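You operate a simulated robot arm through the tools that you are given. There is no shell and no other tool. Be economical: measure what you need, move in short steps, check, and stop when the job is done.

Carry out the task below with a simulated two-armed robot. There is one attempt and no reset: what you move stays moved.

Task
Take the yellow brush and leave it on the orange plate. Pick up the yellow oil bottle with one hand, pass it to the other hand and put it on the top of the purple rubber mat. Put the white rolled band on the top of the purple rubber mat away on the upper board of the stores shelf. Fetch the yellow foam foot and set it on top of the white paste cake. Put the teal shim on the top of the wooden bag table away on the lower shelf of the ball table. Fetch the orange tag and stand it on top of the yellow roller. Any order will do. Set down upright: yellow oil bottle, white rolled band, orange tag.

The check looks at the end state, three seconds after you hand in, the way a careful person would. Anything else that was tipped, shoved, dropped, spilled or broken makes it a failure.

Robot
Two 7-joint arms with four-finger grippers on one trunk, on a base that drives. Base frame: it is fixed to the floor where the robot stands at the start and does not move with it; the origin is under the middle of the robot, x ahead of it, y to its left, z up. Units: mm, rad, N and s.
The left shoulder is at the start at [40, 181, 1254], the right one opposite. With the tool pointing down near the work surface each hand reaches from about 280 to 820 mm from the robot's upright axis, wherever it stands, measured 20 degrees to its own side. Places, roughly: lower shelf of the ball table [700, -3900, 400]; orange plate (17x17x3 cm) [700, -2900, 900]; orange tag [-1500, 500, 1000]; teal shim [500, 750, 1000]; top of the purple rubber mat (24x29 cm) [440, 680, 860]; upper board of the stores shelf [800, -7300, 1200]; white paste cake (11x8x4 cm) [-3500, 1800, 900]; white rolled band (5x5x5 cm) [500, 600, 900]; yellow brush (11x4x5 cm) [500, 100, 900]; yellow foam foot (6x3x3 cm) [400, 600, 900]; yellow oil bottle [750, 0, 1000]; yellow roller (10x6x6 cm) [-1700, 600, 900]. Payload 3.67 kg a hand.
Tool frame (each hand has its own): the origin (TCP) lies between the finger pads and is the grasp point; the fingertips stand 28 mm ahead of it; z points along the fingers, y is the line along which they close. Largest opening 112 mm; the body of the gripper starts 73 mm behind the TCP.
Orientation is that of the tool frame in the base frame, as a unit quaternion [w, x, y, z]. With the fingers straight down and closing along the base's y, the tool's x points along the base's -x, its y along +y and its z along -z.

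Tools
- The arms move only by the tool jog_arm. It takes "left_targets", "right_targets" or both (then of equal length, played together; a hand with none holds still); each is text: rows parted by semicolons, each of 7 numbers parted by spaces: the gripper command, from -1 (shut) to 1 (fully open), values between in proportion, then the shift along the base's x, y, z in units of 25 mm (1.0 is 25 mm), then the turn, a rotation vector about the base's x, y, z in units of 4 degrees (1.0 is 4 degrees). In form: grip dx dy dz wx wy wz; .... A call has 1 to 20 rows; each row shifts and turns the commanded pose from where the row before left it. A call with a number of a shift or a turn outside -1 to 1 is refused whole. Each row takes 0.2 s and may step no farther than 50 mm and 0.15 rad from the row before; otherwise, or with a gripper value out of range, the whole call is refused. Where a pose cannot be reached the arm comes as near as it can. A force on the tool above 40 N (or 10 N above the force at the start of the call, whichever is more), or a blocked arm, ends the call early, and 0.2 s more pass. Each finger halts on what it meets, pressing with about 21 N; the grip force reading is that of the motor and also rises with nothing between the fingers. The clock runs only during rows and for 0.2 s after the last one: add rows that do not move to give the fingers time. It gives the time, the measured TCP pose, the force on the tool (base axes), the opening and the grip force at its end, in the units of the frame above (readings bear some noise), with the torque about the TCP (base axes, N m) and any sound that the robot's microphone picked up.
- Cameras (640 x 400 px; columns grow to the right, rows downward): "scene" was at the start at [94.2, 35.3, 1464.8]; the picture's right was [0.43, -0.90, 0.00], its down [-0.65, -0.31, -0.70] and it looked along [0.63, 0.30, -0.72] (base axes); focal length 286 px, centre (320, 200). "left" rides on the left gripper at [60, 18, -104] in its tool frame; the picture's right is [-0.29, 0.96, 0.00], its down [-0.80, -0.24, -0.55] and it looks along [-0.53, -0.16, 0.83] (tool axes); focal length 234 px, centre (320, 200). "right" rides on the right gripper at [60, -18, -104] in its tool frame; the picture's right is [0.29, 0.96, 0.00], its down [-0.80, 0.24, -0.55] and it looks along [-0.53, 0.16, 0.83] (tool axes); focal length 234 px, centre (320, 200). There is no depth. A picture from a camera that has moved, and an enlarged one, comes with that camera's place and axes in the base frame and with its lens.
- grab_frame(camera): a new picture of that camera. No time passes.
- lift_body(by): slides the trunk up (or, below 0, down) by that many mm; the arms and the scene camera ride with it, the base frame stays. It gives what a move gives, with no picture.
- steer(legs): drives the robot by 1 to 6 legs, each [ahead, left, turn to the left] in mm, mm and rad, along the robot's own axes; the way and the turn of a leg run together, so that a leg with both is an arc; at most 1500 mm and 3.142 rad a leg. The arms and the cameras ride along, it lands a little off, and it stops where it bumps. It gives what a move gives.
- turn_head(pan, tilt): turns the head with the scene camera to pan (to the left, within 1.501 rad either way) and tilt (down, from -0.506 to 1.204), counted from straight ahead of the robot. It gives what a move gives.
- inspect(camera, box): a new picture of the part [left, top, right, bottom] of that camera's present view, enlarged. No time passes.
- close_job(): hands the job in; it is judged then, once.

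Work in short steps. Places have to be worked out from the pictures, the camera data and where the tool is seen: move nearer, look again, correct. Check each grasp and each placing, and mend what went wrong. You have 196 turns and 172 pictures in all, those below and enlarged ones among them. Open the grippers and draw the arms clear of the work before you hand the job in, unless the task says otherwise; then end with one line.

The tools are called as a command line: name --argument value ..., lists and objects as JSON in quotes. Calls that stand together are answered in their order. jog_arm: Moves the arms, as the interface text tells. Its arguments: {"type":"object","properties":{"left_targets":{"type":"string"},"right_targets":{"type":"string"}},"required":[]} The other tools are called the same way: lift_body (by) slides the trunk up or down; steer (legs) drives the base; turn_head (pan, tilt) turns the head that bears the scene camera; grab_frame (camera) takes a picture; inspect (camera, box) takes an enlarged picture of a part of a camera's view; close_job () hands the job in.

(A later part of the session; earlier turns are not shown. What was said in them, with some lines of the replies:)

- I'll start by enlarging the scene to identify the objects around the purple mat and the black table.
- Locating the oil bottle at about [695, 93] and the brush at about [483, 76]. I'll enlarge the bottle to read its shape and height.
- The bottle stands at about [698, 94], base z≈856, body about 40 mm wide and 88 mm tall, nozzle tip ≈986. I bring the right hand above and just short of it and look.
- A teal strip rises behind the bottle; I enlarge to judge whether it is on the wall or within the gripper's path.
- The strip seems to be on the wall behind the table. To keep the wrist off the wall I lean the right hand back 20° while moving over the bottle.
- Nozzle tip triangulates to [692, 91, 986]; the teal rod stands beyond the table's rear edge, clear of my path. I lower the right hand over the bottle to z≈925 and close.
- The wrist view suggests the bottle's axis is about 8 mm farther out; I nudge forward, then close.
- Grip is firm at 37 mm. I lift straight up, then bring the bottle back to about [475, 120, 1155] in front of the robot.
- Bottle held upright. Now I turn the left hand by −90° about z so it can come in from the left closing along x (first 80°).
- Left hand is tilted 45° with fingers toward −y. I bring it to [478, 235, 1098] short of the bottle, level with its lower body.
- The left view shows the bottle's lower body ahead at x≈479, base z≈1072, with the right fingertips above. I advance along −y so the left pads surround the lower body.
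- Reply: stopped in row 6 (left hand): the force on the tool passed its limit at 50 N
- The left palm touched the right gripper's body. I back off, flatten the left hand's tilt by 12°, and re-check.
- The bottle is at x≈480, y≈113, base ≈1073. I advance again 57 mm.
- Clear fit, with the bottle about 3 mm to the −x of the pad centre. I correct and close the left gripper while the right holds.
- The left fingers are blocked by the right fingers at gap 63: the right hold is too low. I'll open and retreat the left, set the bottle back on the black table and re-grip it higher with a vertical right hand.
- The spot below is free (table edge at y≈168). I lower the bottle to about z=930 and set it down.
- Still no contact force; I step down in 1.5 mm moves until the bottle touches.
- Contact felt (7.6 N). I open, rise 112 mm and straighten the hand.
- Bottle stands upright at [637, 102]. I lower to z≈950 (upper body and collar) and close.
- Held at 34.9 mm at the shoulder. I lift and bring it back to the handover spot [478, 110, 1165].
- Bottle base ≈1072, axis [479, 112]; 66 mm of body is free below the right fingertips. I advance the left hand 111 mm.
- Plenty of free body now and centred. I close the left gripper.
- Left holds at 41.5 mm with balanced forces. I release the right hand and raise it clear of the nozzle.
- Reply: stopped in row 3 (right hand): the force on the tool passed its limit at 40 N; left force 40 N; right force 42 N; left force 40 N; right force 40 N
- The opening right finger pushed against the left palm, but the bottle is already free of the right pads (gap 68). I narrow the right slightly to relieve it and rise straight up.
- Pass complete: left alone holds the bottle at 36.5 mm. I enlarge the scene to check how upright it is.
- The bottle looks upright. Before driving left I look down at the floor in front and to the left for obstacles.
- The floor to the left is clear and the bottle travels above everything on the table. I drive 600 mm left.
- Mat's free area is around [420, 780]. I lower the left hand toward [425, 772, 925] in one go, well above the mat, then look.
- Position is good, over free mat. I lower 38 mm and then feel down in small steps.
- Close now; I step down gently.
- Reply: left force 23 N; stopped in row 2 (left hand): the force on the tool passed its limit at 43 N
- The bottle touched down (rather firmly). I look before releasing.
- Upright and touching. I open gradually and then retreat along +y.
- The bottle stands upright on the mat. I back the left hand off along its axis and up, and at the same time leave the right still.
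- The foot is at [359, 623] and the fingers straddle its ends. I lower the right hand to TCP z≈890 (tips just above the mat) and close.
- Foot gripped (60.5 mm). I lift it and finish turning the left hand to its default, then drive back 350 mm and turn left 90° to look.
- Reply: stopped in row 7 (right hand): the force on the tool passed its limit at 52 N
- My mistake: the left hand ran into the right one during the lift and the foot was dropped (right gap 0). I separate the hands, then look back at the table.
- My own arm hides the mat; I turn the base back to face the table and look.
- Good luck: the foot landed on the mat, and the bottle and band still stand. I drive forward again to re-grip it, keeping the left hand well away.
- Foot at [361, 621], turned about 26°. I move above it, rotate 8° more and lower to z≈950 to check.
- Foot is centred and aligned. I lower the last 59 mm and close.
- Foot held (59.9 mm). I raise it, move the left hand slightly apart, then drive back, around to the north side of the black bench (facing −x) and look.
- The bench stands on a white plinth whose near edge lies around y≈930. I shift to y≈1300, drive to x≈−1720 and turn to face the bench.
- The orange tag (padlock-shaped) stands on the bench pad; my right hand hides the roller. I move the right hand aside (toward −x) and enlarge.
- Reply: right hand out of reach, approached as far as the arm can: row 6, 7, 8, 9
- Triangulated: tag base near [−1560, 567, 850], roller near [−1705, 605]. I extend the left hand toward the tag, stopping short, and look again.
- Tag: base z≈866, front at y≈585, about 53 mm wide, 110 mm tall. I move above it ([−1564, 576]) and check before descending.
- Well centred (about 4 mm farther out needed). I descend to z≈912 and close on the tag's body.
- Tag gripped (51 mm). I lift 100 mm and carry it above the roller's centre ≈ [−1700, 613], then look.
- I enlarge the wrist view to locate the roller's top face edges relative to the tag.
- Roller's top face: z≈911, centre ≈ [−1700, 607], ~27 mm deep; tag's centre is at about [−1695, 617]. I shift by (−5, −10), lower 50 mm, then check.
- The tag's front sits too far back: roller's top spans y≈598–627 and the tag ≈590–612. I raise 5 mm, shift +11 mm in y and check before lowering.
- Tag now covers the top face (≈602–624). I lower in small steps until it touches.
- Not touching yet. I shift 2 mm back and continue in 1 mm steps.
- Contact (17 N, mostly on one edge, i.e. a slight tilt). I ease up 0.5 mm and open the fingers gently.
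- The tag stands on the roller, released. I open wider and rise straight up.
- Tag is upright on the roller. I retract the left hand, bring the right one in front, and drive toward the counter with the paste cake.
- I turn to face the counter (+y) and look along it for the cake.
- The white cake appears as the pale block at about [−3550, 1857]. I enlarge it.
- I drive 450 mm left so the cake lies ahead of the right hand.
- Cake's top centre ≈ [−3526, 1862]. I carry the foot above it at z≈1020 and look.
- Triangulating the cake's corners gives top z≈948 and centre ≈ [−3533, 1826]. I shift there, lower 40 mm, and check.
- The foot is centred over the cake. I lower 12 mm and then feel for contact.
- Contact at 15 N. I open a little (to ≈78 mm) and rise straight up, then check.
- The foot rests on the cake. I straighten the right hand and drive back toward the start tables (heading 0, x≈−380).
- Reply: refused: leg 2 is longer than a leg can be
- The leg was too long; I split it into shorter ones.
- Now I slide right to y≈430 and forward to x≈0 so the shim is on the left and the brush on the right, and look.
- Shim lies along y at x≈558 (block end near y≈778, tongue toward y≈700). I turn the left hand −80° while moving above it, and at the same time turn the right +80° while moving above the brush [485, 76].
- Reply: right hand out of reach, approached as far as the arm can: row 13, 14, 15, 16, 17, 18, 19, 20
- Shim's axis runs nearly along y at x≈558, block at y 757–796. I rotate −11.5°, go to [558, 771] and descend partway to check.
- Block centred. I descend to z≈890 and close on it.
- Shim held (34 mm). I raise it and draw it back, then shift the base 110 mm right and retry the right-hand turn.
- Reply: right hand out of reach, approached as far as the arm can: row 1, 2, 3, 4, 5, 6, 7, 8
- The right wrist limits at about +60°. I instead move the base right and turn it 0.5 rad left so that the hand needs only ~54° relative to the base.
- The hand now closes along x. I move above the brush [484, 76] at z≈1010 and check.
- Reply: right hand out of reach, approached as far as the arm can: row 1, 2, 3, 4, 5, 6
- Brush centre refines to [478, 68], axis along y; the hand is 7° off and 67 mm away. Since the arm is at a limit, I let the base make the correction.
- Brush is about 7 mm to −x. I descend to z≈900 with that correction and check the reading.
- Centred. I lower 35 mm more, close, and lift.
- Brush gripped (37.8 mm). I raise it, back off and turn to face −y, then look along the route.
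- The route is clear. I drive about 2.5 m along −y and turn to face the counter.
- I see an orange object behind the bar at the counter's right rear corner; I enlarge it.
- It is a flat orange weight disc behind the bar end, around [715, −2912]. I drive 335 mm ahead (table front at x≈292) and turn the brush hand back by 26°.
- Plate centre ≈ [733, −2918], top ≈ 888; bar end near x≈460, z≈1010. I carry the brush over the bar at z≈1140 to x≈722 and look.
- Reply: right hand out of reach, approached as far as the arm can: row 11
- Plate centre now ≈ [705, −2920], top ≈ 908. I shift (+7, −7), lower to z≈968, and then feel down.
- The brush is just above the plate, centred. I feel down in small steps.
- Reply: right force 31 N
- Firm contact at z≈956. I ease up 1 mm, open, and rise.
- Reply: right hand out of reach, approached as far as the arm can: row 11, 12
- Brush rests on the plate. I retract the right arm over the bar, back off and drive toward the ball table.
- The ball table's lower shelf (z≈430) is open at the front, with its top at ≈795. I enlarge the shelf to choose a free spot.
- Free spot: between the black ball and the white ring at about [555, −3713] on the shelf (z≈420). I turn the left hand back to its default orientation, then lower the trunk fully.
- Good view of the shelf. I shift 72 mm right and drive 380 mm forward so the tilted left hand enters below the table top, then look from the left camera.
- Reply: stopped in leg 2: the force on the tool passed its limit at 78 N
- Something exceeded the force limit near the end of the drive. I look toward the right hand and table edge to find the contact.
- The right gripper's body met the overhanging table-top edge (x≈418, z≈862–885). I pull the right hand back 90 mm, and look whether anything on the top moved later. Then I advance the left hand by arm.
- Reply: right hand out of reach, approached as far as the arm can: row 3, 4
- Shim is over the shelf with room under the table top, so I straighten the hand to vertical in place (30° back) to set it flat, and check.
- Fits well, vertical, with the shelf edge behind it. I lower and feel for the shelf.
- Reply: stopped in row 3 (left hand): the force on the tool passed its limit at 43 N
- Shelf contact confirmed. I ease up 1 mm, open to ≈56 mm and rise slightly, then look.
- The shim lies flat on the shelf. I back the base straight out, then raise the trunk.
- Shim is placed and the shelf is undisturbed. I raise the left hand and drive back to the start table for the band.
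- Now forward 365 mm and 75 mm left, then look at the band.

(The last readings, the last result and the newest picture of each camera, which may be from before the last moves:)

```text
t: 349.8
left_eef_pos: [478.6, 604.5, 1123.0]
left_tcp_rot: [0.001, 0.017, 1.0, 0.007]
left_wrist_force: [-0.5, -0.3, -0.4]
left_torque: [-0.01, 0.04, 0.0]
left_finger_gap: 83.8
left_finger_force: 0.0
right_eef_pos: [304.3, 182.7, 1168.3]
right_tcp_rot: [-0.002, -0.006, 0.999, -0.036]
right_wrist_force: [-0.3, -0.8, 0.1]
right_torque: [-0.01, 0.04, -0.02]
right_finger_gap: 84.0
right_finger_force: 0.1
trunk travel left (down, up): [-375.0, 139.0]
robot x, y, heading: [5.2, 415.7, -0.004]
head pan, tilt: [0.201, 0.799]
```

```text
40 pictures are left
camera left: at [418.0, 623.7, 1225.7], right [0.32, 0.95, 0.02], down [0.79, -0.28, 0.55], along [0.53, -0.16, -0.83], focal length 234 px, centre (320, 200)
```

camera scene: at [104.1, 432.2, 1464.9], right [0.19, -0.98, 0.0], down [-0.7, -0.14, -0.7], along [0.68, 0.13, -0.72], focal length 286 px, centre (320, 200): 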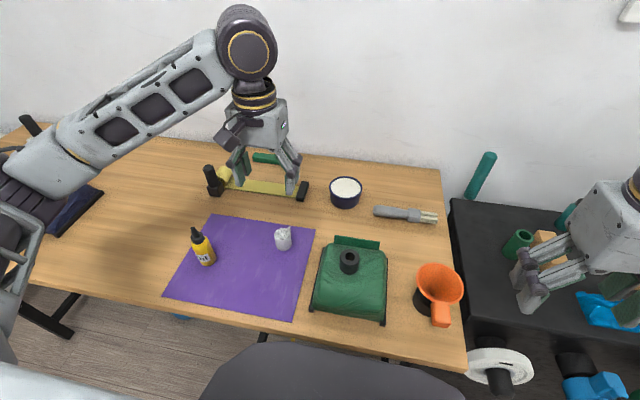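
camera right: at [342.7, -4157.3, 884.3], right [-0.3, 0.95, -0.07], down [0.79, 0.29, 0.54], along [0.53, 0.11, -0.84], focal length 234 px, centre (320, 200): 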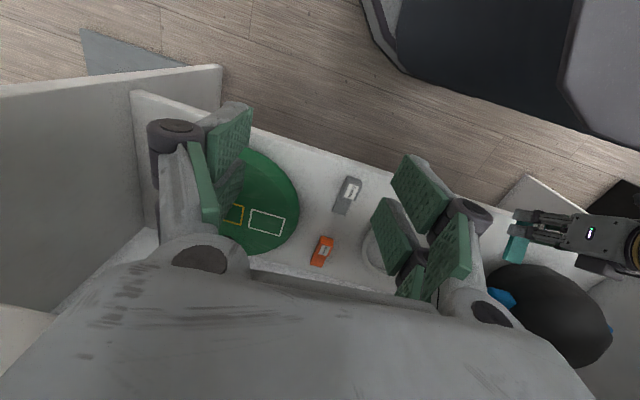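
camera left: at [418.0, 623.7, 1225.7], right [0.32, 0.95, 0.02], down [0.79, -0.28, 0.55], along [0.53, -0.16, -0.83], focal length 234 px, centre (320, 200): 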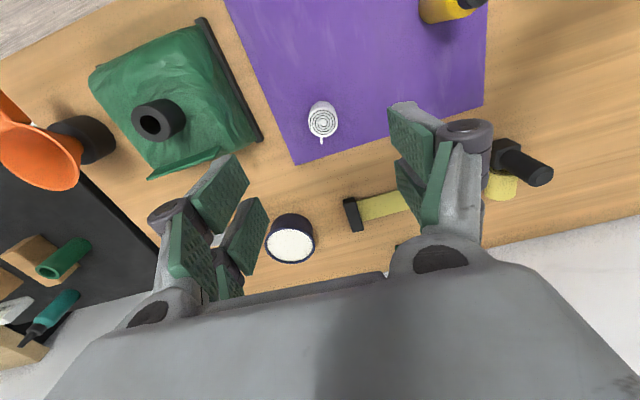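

Band's axis ≈ [504, 604], its tail pointing +x, so closing along y is fine. I go above and down to z≈955 and check.

jog_arm --left_targets "0.5 0.5 0 -0.9 0 0 0;0.5 0.5 0 -0.9 0 0 0;0.5 0 0 -0.9 0 0 0;0.5 0 0 -0.9 0 0 0;0.5 0 0 -0.9 0 0 0;0.5 0 0 -0.9 0 0 0;0.5 0 0 -0.9 0 0 0;0.5 0 0 -0.4 0 0 0;0.5 0 0 0 0 0 0"

grab_frame --camera "left"

```text
t: 351.8
left_eef_pos: [503.4, 608.1, 955.8]
left_tcp_rot: [0.001, 0.017, 1.0, 0.007]
left_wrist_force: [0.0, -0.6, -0.7]
left_torque: [-0.01, -0.02, -0.02]
left_finger_gap: 84.0
left_finger_force: 0.1
right_eef_pos: [304.8, 182.1, 1168.3]
right_tcp_rot: [-0.001, -0.007, 0.999, -0.036]
right_wrist_force: [-0.2, -0.4, -0.6]
right_torque: [0.02, -0.02, -0.03]
right_finger_gap: 84.1
right_finger_force: 0.0
trunk travel left (down, up): [-375.0, 139.0]
robot x, y, heading: [3.6, 417.9, -0.007]
head pan, tilt: [0.201, 0.799]
```

```text
39 pictures are left
camera left: at [443.7, 626.7, 1059.0], right [0.32, 0.95, 0.01], down [0.79, -0.28, 0.55], along [0.53, -0.16, -0.83], focal length 234 px, centre (320, 200)
```

left: 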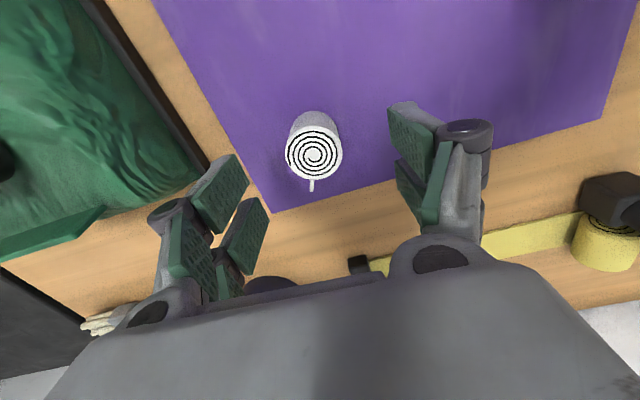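

Nearly centred (4 mm off in y). I correct, lower to z≈892, close and lift slightly.

jog_arm --left_targets "0.5 0 -0.16 -0.9 0 0 0;0.5 0 0 -0.9 0 0 0;0.5 0 0 -0.76 0 0 0;0.5 0 0 0 0 0 0;-1 0 0 0 0 0 0;-1 0 0 0 0 0 0;-1 0 0 0 0 0 0;-1 0 0 0 0 0 0;-1 0 0 1 0 0 0;-1 0 0 1 0 0 0;-1 0 0 0 0 0 0"

grab_frame --camera "left"

```text
t: 354.2
left_eef_pos: [504.4, 602.2, 941.6]
left_tcp_rot: [0.0, 0.016, 1.0, 0.007]
left_wrist_force: [0.6, -1.0, -0.3]
left_torque: [0.0, -0.02, -0.01]
left_finger_gap: 37.9
left_finger_force: 20.6
right_eef_pos: [305.3, 181.5, 1168.4]
right_tcp_rot: [-0.001, -0.006, 0.999, -0.036]
right_wrist_force: [-0.1, 0.3, 0.2]
right_torque: [-0.03, 0.01, -0.01]
right_finger_gap: 84.1
right_finger_force: 0.1
trunk travel left (down, up): [-375.0, 139.0]
robot x, y, heading: [2.7, 413.6, -0.002]
head pan, tilt: [0.201, 0.799]
```

```text
38 pictures are left
camera left: at [443.6, 620.3, 1045.7], right [0.32, 0.95, 0.02], down [0.79, -0.28, 0.55], along [0.53, -0.16, -0.83], focal length 234 px, centre (320, 200)
```

left: 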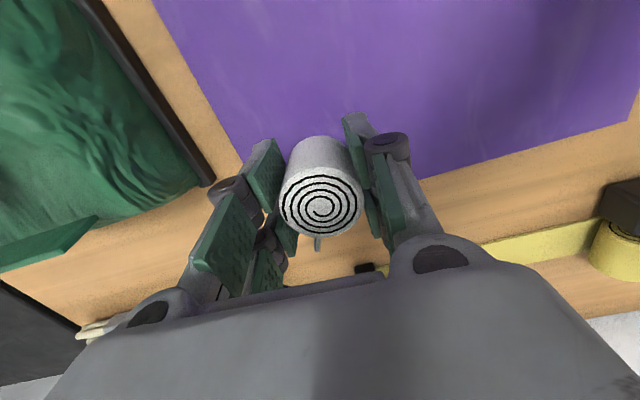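

Band held upright (37.9 mm). I raise it, back off, and start driving toward the stores shelf (−y), stopping at y≈−3900 to look ahead.

jog_arm --left_targets "-1 0 0 1 0 0 0;-1 0 0 1 0 0 0;-1 0 0 1 0 0 0;-1 0 0 1 0 0 0;-1 0 0 1 0 0 0;-1 0 0 1 0 0 0;-1 0 0 1 0 0 0;-1 -0.6 0 1 0 0 0;-1 -0.6 0 1 0 0 0;-1 -0.6 0 1 0 0 0;-1 -0.6 0 0 0 0 0;-1 0 0 0 0 0 0"

steer --legs '[[-385, 0, 0], [0, -1480, 0], [0, -1480, 0], [0, -1400, 0]]'

turn_head --pan -1.3 --tilt 0.25

grab_frame --camera "scene"

```text
t: 356.8
left_eef_pos: [445.6, 601.1, 1191.3]
left_tcp_rot: [0.0, 0.016, 1.0, 0.008]
left_wrist_force: [0.0, 0.5, -1.2]
left_torque: [-0.02, 0.0, -0.04]
left_finger_gap: 38.0
left_finger_force: 21.3
right_eef_pos: [306.1, 182.2, 1168.4]
right_tcp_rot: [-0.001, -0.006, 0.999, -0.036]
right_wrist_force: [0.4, 0.4, 1.0]
right_torque: [0.01, 0.02, 0.01]
right_finger_gap: 84.1
right_finger_force: 0.0
trunk travel left (down, up): [-375.0, 139.0]
robot x, y, heading: [1.1, 420.2, -0.005]
head pan, tilt: [0.201, 0.799]
```

```text
t: 380.2
left_eef_pos: [140.7, -3713.6, 1191.9]
left_tcp_rot: [0.0, 0.002, 1.0, 0.007]
left_wrist_force: [-0.3, 0.2, -1.0]
left_torque: [0.0, -0.01, 0.01]
left_finger_gap: 37.7
left_finger_force: 21.2
right_eef_pos: [13.9, -4137.2, 1168.9]
right_tcp_rot: [-0.002, -0.021, 0.999, -0.035]
right_wrist_force: [-0.1, -0.1, 0.8]
right_torque: [0.0, 0.04, 0.02]
right_finger_gap: 84.1
right_finger_force: 0.1
trunk travel left (down, up): [-375.0, 139.0]
robot x, y, heading: [-294.6, -3913.6, 0.02]
head pan, tilt: [0.201, 0.799]
```

```text
t: 381.8
left_eef_pos: [139.9, -3714.5, 1192.6]
left_tcp_rot: [0.001, 0.003, 1.0, 0.008]
left_wrist_force: [-0.1, 0.0, -1.2]
left_torque: [-0.01, 0.01, -0.02]
left_finger_gap: 37.7
left_finger_force: 20.5
right_eef_pos: [12.1, -4136.5, 1167.6]
right_tcp_rot: [-0.001, -0.02, 0.999, -0.036]
right_wrist_force: [0.4, 0.3, 0.4]
right_torque: [0.01, 0.01, 0.02]
right_finger_gap: 84.4
right_finger_force: 0.1
trunk travel left (down, up): [-375.0, 139.0]
robot x, y, heading: [-297.1, -3911.0, 0.021]
head pan, tilt: [-1.3, 0.25]
```

```text
37 pictures are left
camera scene: at [-247.2, -4000.0, 1514.0], right [-0.96, -0.29, 0.0], down [-0.07, 0.24, -0.97], along [0.28, -0.93, -0.25], focal length 286 px, centre (320, 200)
```

scene: 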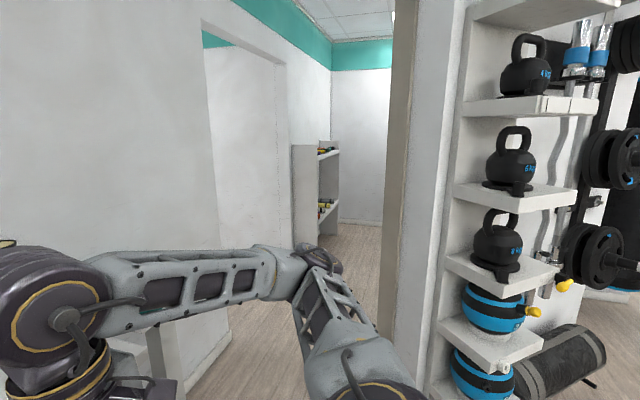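

A passage lies ahead between the left wall (x≈900) and the kettlebell pillar (x≈−160) at y≈−5500; the stores shelf is beyond, on the left. I retract the left hand a bit, advance 500 mm and look more closely.

jog_arm --left_targets "-1 -0.8 0 0.4 0 0 0;-1 -0.8 0 0.4 0 0 0;-1 -0.8 0 0.4 0 0 0;-1 -0.4 0 0 0 0 0;-1 0 0 0 0 0 0"

steer --legs '[[0, -500, -0.02]]'

turn_head --pan -0.95 --tilt 0.5

grab_frame --camera "scene"

```text
t: 383.0
left_eef_pos: [70.2, -3713.7, 1222.2]
left_tcp_rot: [0.0, 0.003, 1.0, 0.008]
left_wrist_force: [0.0, 0.3, -0.2]
left_torque: [0.04, 0.02, 0.01]
left_finger_gap: 37.7
left_finger_force: 20.9
right_eef_pos: [12.6, -4137.9, 1167.5]
right_tcp_rot: [-0.001, -0.02, 0.999, -0.035]
right_wrist_force: [0.2, 0.1, -0.9]
right_torque: [0.0, 0.02, 0.01]
right_finger_gap: 83.9
right_finger_force: 0.1
trunk travel left (down, up): [-375.0, 139.0]
robot x, y, heading: [-297.0, -3909.7, 0.027]
head pan, tilt: [-1.3, 0.25]
```

```text
t: 386.1
left_eef_pos: [80.3, -4225.5, 1222.5]
left_tcp_rot: [0.002, 0.011, 1.0, 0.008]
left_wrist_force: [-0.1, 0.6, -0.9]
left_torque: [0.04, -0.03, 0.02]
left_finger_gap: 37.8
left_finger_force: 21.4
right_eef_pos: [14.6, -4647.4, 1166.8]
right_tcp_rot: [-0.001, -0.011, 0.999, -0.036]
right_wrist_force: [-0.3, 0.1, -0.1]
right_torque: [-0.07, -0.01, -0.03]
right_finger_gap: 83.9
right_finger_force: 0.0
trunk travel left (down, up): [-375.0, 139.0]
robot x, y, heading: [-287.9, -4417.2, 0.004]
head pan, tilt: [-1.3, 0.25]
```

```text
t: 386.9
left_eef_pos: [80.8, -4225.5, 1222.2]
left_tcp_rot: [0.001, 0.012, 1.0, 0.009]
left_wrist_force: [-0.5, 1.2, -1.1]
left_torque: [0.02, 0.02, 0.05]
left_finger_gap: 37.7
left_finger_force: 21.0
right_eef_pos: [15.4, -4647.7, 1168.3]
right_tcp_rot: [-0.001, -0.012, 0.999, -0.035]
right_wrist_force: [0.5, -0.8, -0.4]
right_torque: [0.01, -0.02, -0.01]
right_finger_gap: 83.8
right_finger_force: 0.1
trunk travel left (down, up): [-375.0, 139.0]
robot x, y, heading: [-284.5, -4416.5, 0.008]
head pan, tilt: [-0.949, 0.499]
```

```text
36 pictures are left
camera scene: at [-213.9, -4490.4, 1491.0], right [-0.81, -0.59, 0.0], down [-0.28, 0.39, -0.88], along [0.51, -0.71, -0.48], focal length 286 px, centre (320, 200)
```

scene: 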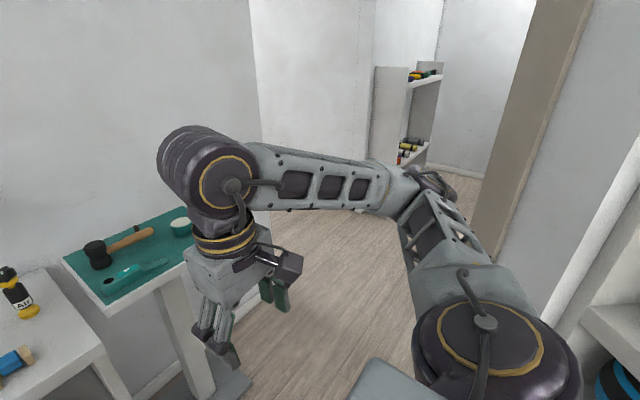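

A small stand occupies x≥540, y −4580…−4820; after it the corridor (x from −150 to ~900) opens. I go diagonally to (100, −4900), then (300, −5200), and look.

steer --legs '[[385, -483, 0], [200, -300, -0.008]]'

turn_head --pan -1.0 --tilt 0.45

grab_frame --camera "scene"

```text
t: 392.4
left_eef_pos: [682.3, -5023.6, 1222.2]
left_tcp_rot: [0.001, 0.013, 1.0, 0.008]
left_wrist_force: [-0.9, -1.6, -0.3]
left_torque: [0.01, -0.03, -0.01]
left_finger_gap: 37.8
left_finger_force: 21.1
right_eef_pos: [614.6, -5444.5, 1170.2]
right_tcp_rot: [-0.002, -0.01, 0.999, -0.035]
right_wrist_force: [0.2, -0.6, 0.5]
right_torque: [0.01, -0.02, 0.02]
right_finger_gap: 83.9
right_finger_force: 0.0
trunk travel left (down, up): [-375.0, 139.0]
robot x, y, heading: [312.6, -5213.0, -0.002]
head pan, tilt: [-0.949, 0.499]
```

```text
t: 393.0
left_eef_pos: [682.6, -5025.3, 1222.4]
left_tcp_rot: [-0.001, 0.013, 1.0, 0.008]
left_wrist_force: [0.1, 0.4, -0.9]
left_torque: [-0.01, 0.01, -0.02]
left_finger_gap: 37.8
left_finger_force: 20.9
right_eef_pos: [616.2, -5446.5, 1168.1]
right_tcp_rot: [-0.002, -0.009, 0.999, -0.035]
right_wrist_force: [0.3, -0.3, -0.7]
right_torque: [0.01, 0.01, 0.02]
right_finger_gap: 84.1
right_finger_force: 0.2
trunk travel left (down, up): [-375.0, 139.0]
robot x, y, heading: [308.5, -5215.1, -0.002]
head pan, tilt: [-1.0, 0.45]
```

```text
35 pictures are left
camera scene: at [383.5, -5291.2, 1495.3], right [-0.84, -0.54, 0.0], down [-0.24, 0.37, -0.9], along [0.49, -0.76, -0.44], focal length 286 px, centre (320, 200)
```

scene: 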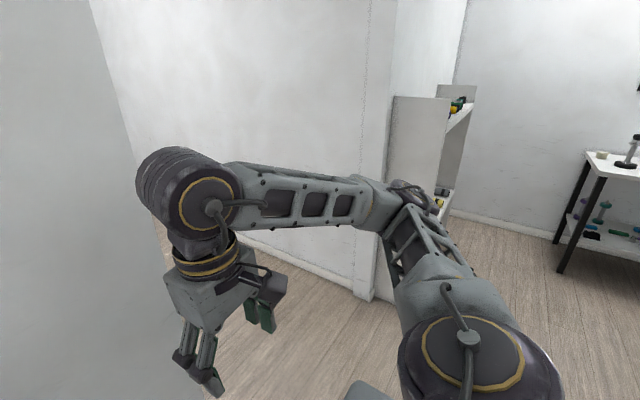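

The shelf stands at x≥≈675, from y≈−7000, facing −x; the room opens after the pillar. I drive past the pillar, then shift to x≈50 at y≈−6700, and look.

steer --legs '[[0, -900, 0], [-258, -550, 0]]'

turn_head --pan -0.7 --tilt 0.3

grab_frame --camera "scene"

```text
t: 400.9
left_eef_pos: [427.3, -6473.3, 1222.6]
left_tcp_rot: [0.001, 0.015, 1.0, 0.008]
left_wrist_force: [-0.2, 0.7, -1.1]
left_torque: [-0.03, 0.0, 0.02]
left_finger_gap: 37.6
left_finger_force: 20.9
right_eef_pos: [358.3, -6894.3, 1168.0]
right_tcp_rot: [-0.001, -0.007, 0.999, -0.035]
right_wrist_force: [-0.2, -0.2, 0.2]
right_torque: [0.01, 0.01, -0.04]
right_finger_gap: 83.9
right_finger_force: 0.0
trunk travel left (down, up): [-375.0, 139.0]
robot x, y, heading: [57.0, -6664.1, -0.002]
head pan, tilt: [-1.0, 0.45]
```

```text
t: 401.7
left_eef_pos: [426.3, -6473.7, 1221.7]
left_tcp_rot: [0.001, 0.016, 1.0, 0.008]
left_wrist_force: [0.5, -0.5, -1.4]
left_torque: [0.0, 0.04, 0.02]
left_finger_gap: 37.6
left_finger_force: 21.3
right_eef_pos: [357.4, -6895.9, 1168.3]
right_tcp_rot: [-0.001, -0.008, 0.999, -0.035]
right_wrist_force: [-0.7, -0.3, -0.4]
right_torque: [-0.01, -0.01, -0.04]
right_finger_gap: 83.8
right_finger_force: 0.0
trunk travel left (down, up): [-375.0, 139.0]
robot x, y, heading: [56.1, -6662.6, -0.001]
head pan, tilt: [-0.7, 0.3]
```

```text
34 pictures are left
camera scene: at [149.0, -6721.9, 1509.3], right [-0.65, -0.76, 0.0], down [-0.23, 0.19, -0.96], along [0.73, -0.62, -0.3], focal length 286 px, centre (320, 200)
```

scene: 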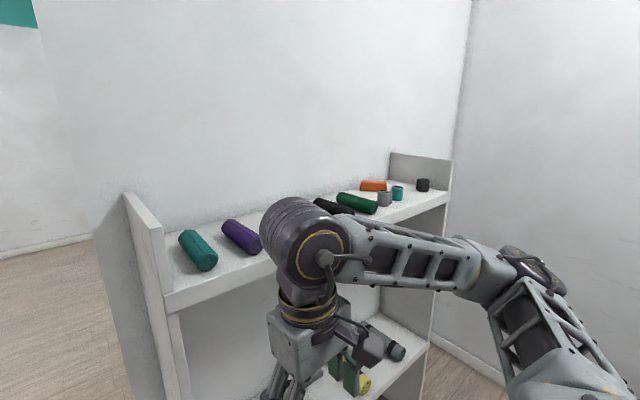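

The upper board (z≈1190) is open above, front edge around x≈600–640, y −6800…−7630. I slide right 560 mm to view it without the arm in the way.

steer --legs '[[0, -560, 0]]'

turn_head --pan 0.0 --tilt 0.4

grab_frame --camera "scene"

grab_frame --camera "left"

```text
t: 405.0
left_eef_pos: [425.7, -7034.8, 1221.8]
left_tcp_rot: [0.001, 0.014, 1.0, 0.008]
left_wrist_force: [0.0, 0.3, -0.6]
left_torque: [0.01, 0.0, -0.01]
left_finger_gap: 37.7
left_finger_force: 20.4
right_eef_pos: [357.9, -7455.8, 1169.2]
right_tcp_rot: [-0.001, -0.009, 0.999, -0.036]
right_wrist_force: [-0.4, 0.2, -0.3]
right_torque: [0.02, -0.01, -0.03]
right_finger_gap: 83.8
right_finger_force: 0.0
trunk travel left (down, up): [-375.0, 139.0]
robot x, y, heading: [56.9, -7227.9, -0.002]
head pan, tilt: [-0.7, 0.3]
```

```text
t: 406.1
left_eef_pos: [425.3, -7033.8, 1222.4]
left_tcp_rot: [0.001, 0.013, 1.0, 0.008]
left_wrist_force: [-0.3, -0.4, -1.4]
left_torque: [-0.03, -0.02, -0.01]
left_finger_gap: 37.5
left_finger_force: 21.0
right_eef_pos: [357.9, -7456.5, 1168.2]
right_tcp_rot: [-0.001, -0.01, 0.999, -0.036]
right_wrist_force: [-0.3, 0.2, 0.6]
right_torque: [0.01, 0.01, -0.01]
right_finger_gap: 84.0
right_finger_force: 0.1
trunk travel left (down, up): [-375.0, 139.0]
robot x, y, heading: [58.6, -7225.0, -0.003]
head pan, tilt: [0.0, 0.4]
```

```text
33 pictures are left
camera scene: at [169.5, -7224.3, 1500.0], right [0.0, -1.0, 0.0], down [-0.39, 0.0, -0.92], along [0.92, 0.0, -0.39], focal length 286 px, centre (320, 200)
```

scene: 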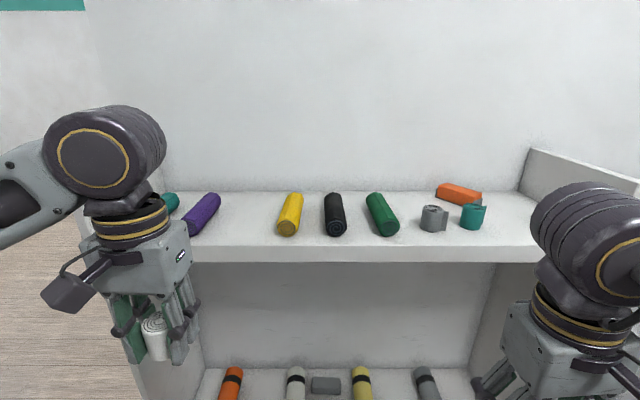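

```text
32 pictures are left
camera left: at [364.8, -7016.8, 1325.3], right [0.31, 0.95, 0.02], down [0.79, -0.27, 0.55], along [0.53, -0.16, -0.83], focal length 234 px, centre (320, 200)
```

left: 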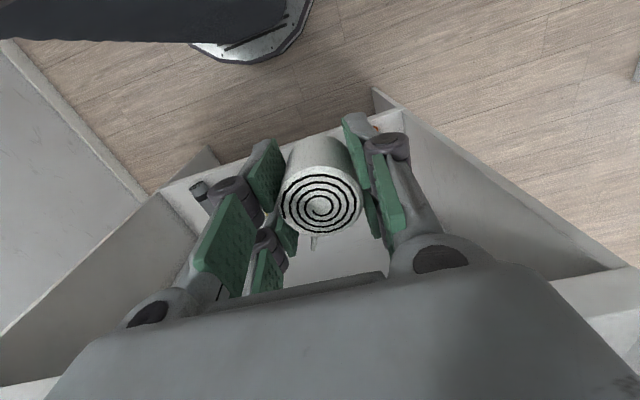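

Free spot between the purple and yellow rollers at about [720, −7055]. I raise the trunk fully (139 mm), then extend the left hand over the board.

lift_body --by 139

jog_arm --left_targets "-1 0.95 -0.08 0 0 0 0;-1 0.95 -0.08 0 0 0 0;-1 0.95 -0.08 0 0 0 0;-1 0.95 -0.08 0 0 0 0;-1 0.95 -0.08 0 0 0 0;-1 0.95 -0.08 0 0 0 0;-1 0.95 -0.08 0 0 0 0;-1 0.95 -0.08 0 0 0 0;-1 0.95 -0.08 0 0 0 0;-1 0.95 -0.08 0 0 0 0;-1 0.95 0 0 0 0 0;-1 0.95 0 0 0 0 0;-1 0 0 0 0 0 0"

grab_frame --camera "left"

grab_frame --camera "scene"

```text
t: 407.7
left_eef_pos: [425.7, -7034.7, 1360.3]
left_tcp_rot: [0.0, 0.013, 1.0, 0.008]
left_wrist_force: [-0.1, -0.7, -1.3]
left_torque: [-0.02, -0.02, 0.0]
left_finger_gap: 37.4
left_finger_force: 20.9
right_eef_pos: [358.3, -7457.8, 1306.6]
right_tcp_rot: [-0.002, -0.009, 0.999, -0.035]
right_wrist_force: [-0.2, 0.5, 0.0]
right_torque: [0.01, 0.04, 0.02]
right_finger_gap: 84.0
right_finger_force: 0.0
trunk travel left (down, up): [-514.0, 0.0]
robot x, y, heading: [57.4, -7226.5, -0.004]
head pan, tilt: [0.0, 0.4]
```

```text
t: 410.5
left_eef_pos: [710.9, -7054.1, 1359.3]
left_tcp_rot: [0.001, 0.012, 1.0, 0.008]
left_wrist_force: [0.1, -0.1, -0.9]
left_torque: [-0.01, 0.03, -0.01]
left_finger_gap: 37.8
left_finger_force: 21.0
right_eef_pos: [359.5, -7456.8, 1307.0]
right_tcp_rot: [-0.001, -0.009, 0.999, -0.036]
right_wrist_force: [-0.7, -0.2, -1.6]
right_torque: [0.0, -0.01, -0.02]
right_finger_gap: 84.1
right_finger_force: 0.2
trunk travel left (down, up): [-514.0, 0.0]
robot x, y, heading: [55.8, -7226.7, -0.001]
head pan, tilt: [0.0, 0.4]
```

```text
31 pictures are left
camera left: at [650.4, -7035.6, 1462.1], right [0.31, 0.95, 0.02], down [0.79, -0.27, 0.55], along [0.53, -0.16, -0.83], focal length 234 px, centre (320, 200)
```

left: 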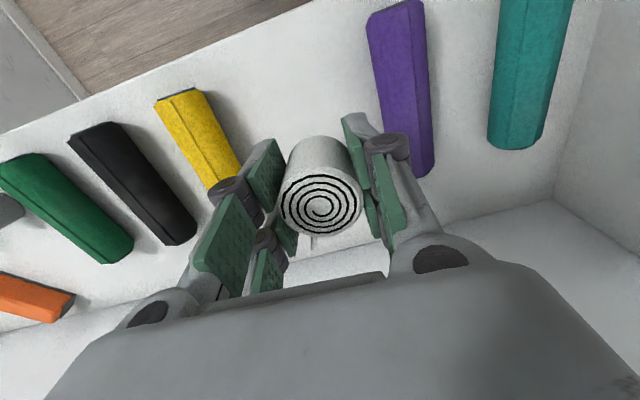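

```text
30 pictures are left
camera scene: at [169.3, -7224.1, 1638.8], right [0.0, -1.0, 0.0], down [-0.39, 0.0, -0.92], along [0.92, 0.0, -0.39], focal length 286 px, centre (320, 200)
```

scene: 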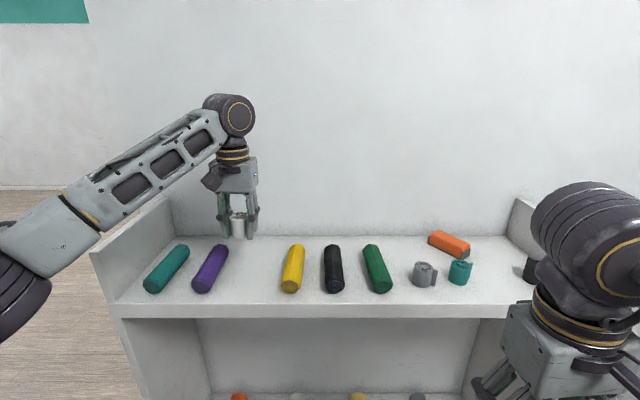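

Board: z≈1186, front x≈661; the gap between rollers spans y −7138…−6980. I move 25 mm further in and lower to z≈1232.

jog_arm --left_targets "-1 1 -0.1 -0.5 0 0 0;-1 0 0 -0.9 0 0 0;-1 0 0 -0.9 0 0 0;-1 0 0 -0.9 0 0 0;-1 0 0 -0.9 0 0 0;-1 0 0 -0.9 0 0 0;-1 0 0 0 0 0 0"

inspect --camera "scene" --box '[140, 170, 340, 330]'

```text
t: 412.0
left_eef_pos: [736.3, -7058.0, 1248.4]
left_tcp_rot: [0.009, 0.014, 1.0, 0.004]
left_wrist_force: [-3.7, 0.0, 6.7]
left_torque: [-0.2, 0.38, -0.12]
left_finger_gap: 38.1
left_finger_force: 20.6
right_eef_pos: [357.1, -7455.5, 1306.1]
right_tcp_rot: [0.001, -0.01, 0.999, -0.036]
right_wrist_force: [-0.2, -0.7, -0.4]
right_torque: [0.01, 0.05, -0.01]
right_finger_gap: 84.2
right_finger_force: 0.0
trunk travel left (down, up): [-514.0, 0.0]
robot x, y, heading: [55.1, -7226.5, 0.004]
head pan, tilt: [0.0, 0.4]
stopped in row 7 (left hand): the force on the tool passed its limit at 51 N (the readings are from after the stop); the commanded pose is now the measured one
```

```text
2.50 times, centred on (240, 250) of scene
camera zoom: at [167.5, -7224.1, 1638.9], right [0.0, -1.0, 0.0], down [-0.39, 0.0, -0.92], along [0.92, 0.0, -0.39], focal length 716 px, centre (520, 75)
```

zoom: 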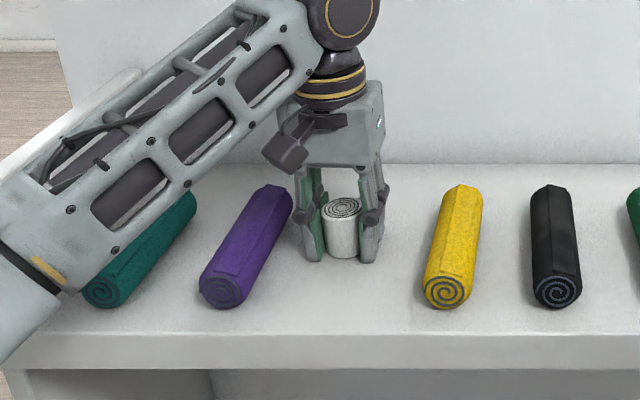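

The board was a bit higher than estimated: the band already touches it, upright, clear of the rollers. I ease off 1 mm, open gradually, and rise.

jog_arm --left_targets "-1 0 0 0.03 0 0 0;-0.25 0 0 0 0 0 0;-0.1 0 0 0 0 0 0;0.2 0 0 0 0 0 0;0.2 0 0 0 0 0 0"

inspect --camera "scene" --box '[140, 170, 340, 330]'

```text
t: 413.2
left_eef_pos: [738.8, -7057.6, 1247.1]
left_tcp_rot: [0.009, 0.014, 1.0, 0.004]
left_wrist_force: [0.3, 0.9, -0.3]
left_torque: [-0.05, 0.0, -0.05]
left_finger_gap: 67.2
left_finger_force: 0.1
right_eef_pos: [359.2, -7455.6, 1307.6]
right_tcp_rot: [-0.001, -0.01, 0.999, -0.037]
right_wrist_force: [-0.2, 1.1, -0.2]
right_torque: [0.03, 0.0, -0.03]
right_finger_gap: 83.9
right_finger_force: 0.0
trunk travel left (down, up): [-514.0, 0.0]
robot x, y, heading: [52.3, -7223.7, -0.004]
head pan, tilt: [0.0, 0.4]
```

```text
2.50 times, centred on (240, 250) of scene
camera zoom: at [169.9, -7224.2, 1638.8], right [0.0, -1.0, 0.0], down [-0.39, 0.0, -0.92], along [0.92, 0.0, -0.39], focal length 716 px, centre (520, 75)
```

zoom: 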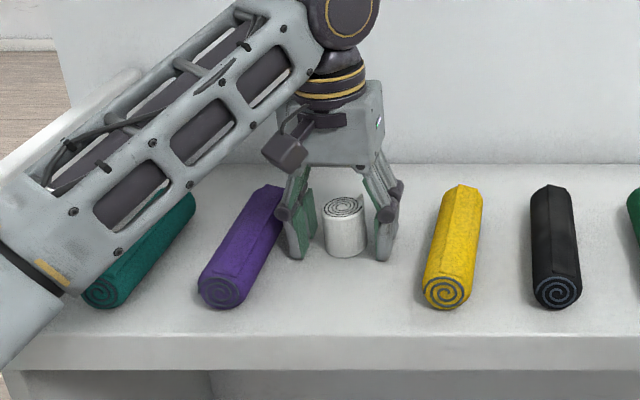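

The band stands upright on the board. I rise straight up and retract over the shelf front.

jog_arm --left_targets "0.2 0 0 0.5 0 0 0;0.2 0 0 0.9 0 0 0;0.2 0 0 0.9 0 0 0;0.2 0 0 0.9 0 0 0;0.2 0 0 0.9 0 0 0;0.5 -0.9 0 0 0 0 0;0.5 -0.9 0 0 0 0 0;0.5 -0.9 0 0 0 0 0;0.5 -0.9 0 0 0 0 0;0.5 -0.9 0 0 0 0 0;0.5 -0.9 0 0 0 0 0;0.5 -0.9 0 0 0 0 0;0.5 -0.9 0 0 0 0 0;0.5 -0.9 0 0 0 0 0;0.5 -0.9 0 0 0 0 0;0.5 0 0 0 0 0 0"

grab_frame --camera "scene"

```text
t: 416.6
left_eef_pos: [513.9, -7057.5, 1349.3]
left_tcp_rot: [0.008, 0.013, 1.0, 0.004]
left_wrist_force: [-0.3, -0.8, -0.3]
left_torque: [0.0, -0.01, -0.02]
left_finger_gap: 83.9
left_finger_force: 0.1
right_eef_pos: [358.3, -7457.1, 1305.9]
right_tcp_rot: [-0.002, -0.01, 0.999, -0.036]
right_wrist_force: [-0.5, 0.1, -0.3]
right_torque: [-0.02, -0.04, 0.01]
right_finger_gap: 83.9
right_finger_force: 0.1
trunk travel left (down, up): [-514.0, 0.0]
robot x, y, heading: [55.9, -7226.4, 0.003]
head pan, tilt: [0.0, 0.4]
```

```text
27 pictures are left
camera scene: at [170.0, -7224.3, 1638.8], right [0.0, -1.0, 0.0], down [-0.39, 0.0, -0.92], along [0.92, 0.0, -0.39], focal length 286 px, centre (320, 200)
```

scene: 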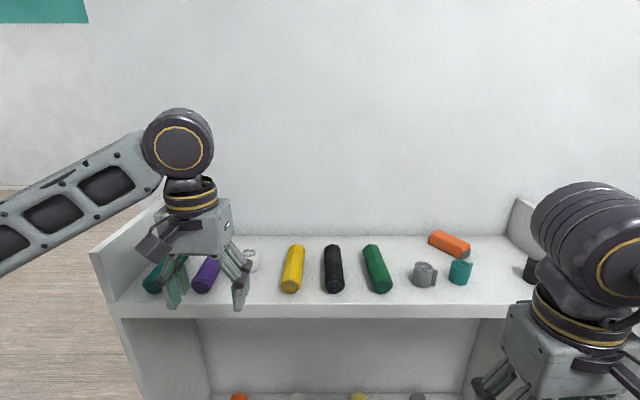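

All six jobs are done. I back the base off 150 mm, open the grippers fully and take a last look at the band.

steer --legs '[[-150, 0, 0]]'

jog_arm --left_targets "1 0 0 0 0 0 0;1 0 0 0 0 0 0" --right_targets "1 0 0 0 0 0 0;1 0 0 0 0 0 0"

inspect --camera "scene" --box '[180, 170, 400, 330]'

```text
t: 418.0
left_eef_pos: [366.4, -7058.5, 1349.0]
left_tcp_rot: [0.009, 0.013, 1.0, 0.005]
left_wrist_force: [1.2, -0.5, 0.1]
left_torque: [-0.01, 0.04, 0.02]
left_finger_gap: 83.8
left_finger_force: 0.1
right_eef_pos: [209.5, -7456.3, 1306.1]
right_tcp_rot: [-0.003, -0.008, 0.999, -0.035]
right_wrist_force: [0.6, -0.4, -0.3]
right_torque: [-0.01, 0.03, -0.06]
right_finger_gap: 84.2
right_finger_force: 0.0
trunk travel left (down, up): [-514.0, 0.0]
robot x, y, heading: [-95.3, -7226.0, -0.001]
head pan, tilt: [0.0, 0.4]
```

```text
t: 418.6
left_eef_pos: [365.6, -7058.2, 1349.9]
left_tcp_rot: [0.007, 0.014, 1.0, 0.005]
left_wrist_force: [0.3, -0.1, 0.4]
left_torque: [-0.02, 0.0, 0.0]
left_finger_gap: 111.9
left_finger_force: 0.2
right_eef_pos: [209.3, -7456.9, 1306.1]
right_tcp_rot: [-0.002, -0.009, 0.999, -0.035]
right_wrist_force: [0.0, -0.1, 0.3]
right_torque: [-0.03, -0.02, 0.01]
right_finger_gap: 111.6
right_finger_force: 0.0
trunk travel left (down, up): [-514.0, 0.0]
robot x, y, heading: [-96.8, -7223.6, 0.005]
head pan, tilt: [0.0, 0.4]
```

```text
2.50 times, centred on (290, 250) of scene
camera zoom: at [20.5, -7224.5, 1638.6], right [0.0, -1.0, 0.0], down [-0.39, 0.0, -0.92], along [0.92, 0.0, -0.39], focal length 716 px, centre (395, 75)
```

zoom: 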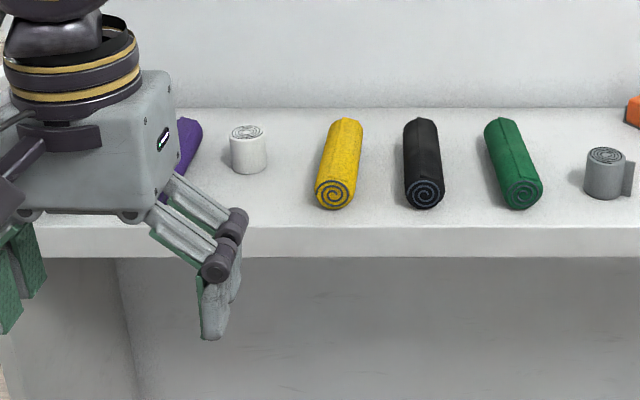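

The band stands upright on the upper board, and both grippers are open and clear. I hand the job in.

close_job

```text
The job is handed in.
```

All six items are in place, and the bottle, band and tag were upright when I last saw them. Two slips on the way: I dropped the foam foot once (it landed back on the mat), and the right gripper bumped the ball table's edge. I saw nothing knocked over or shifted in either case.
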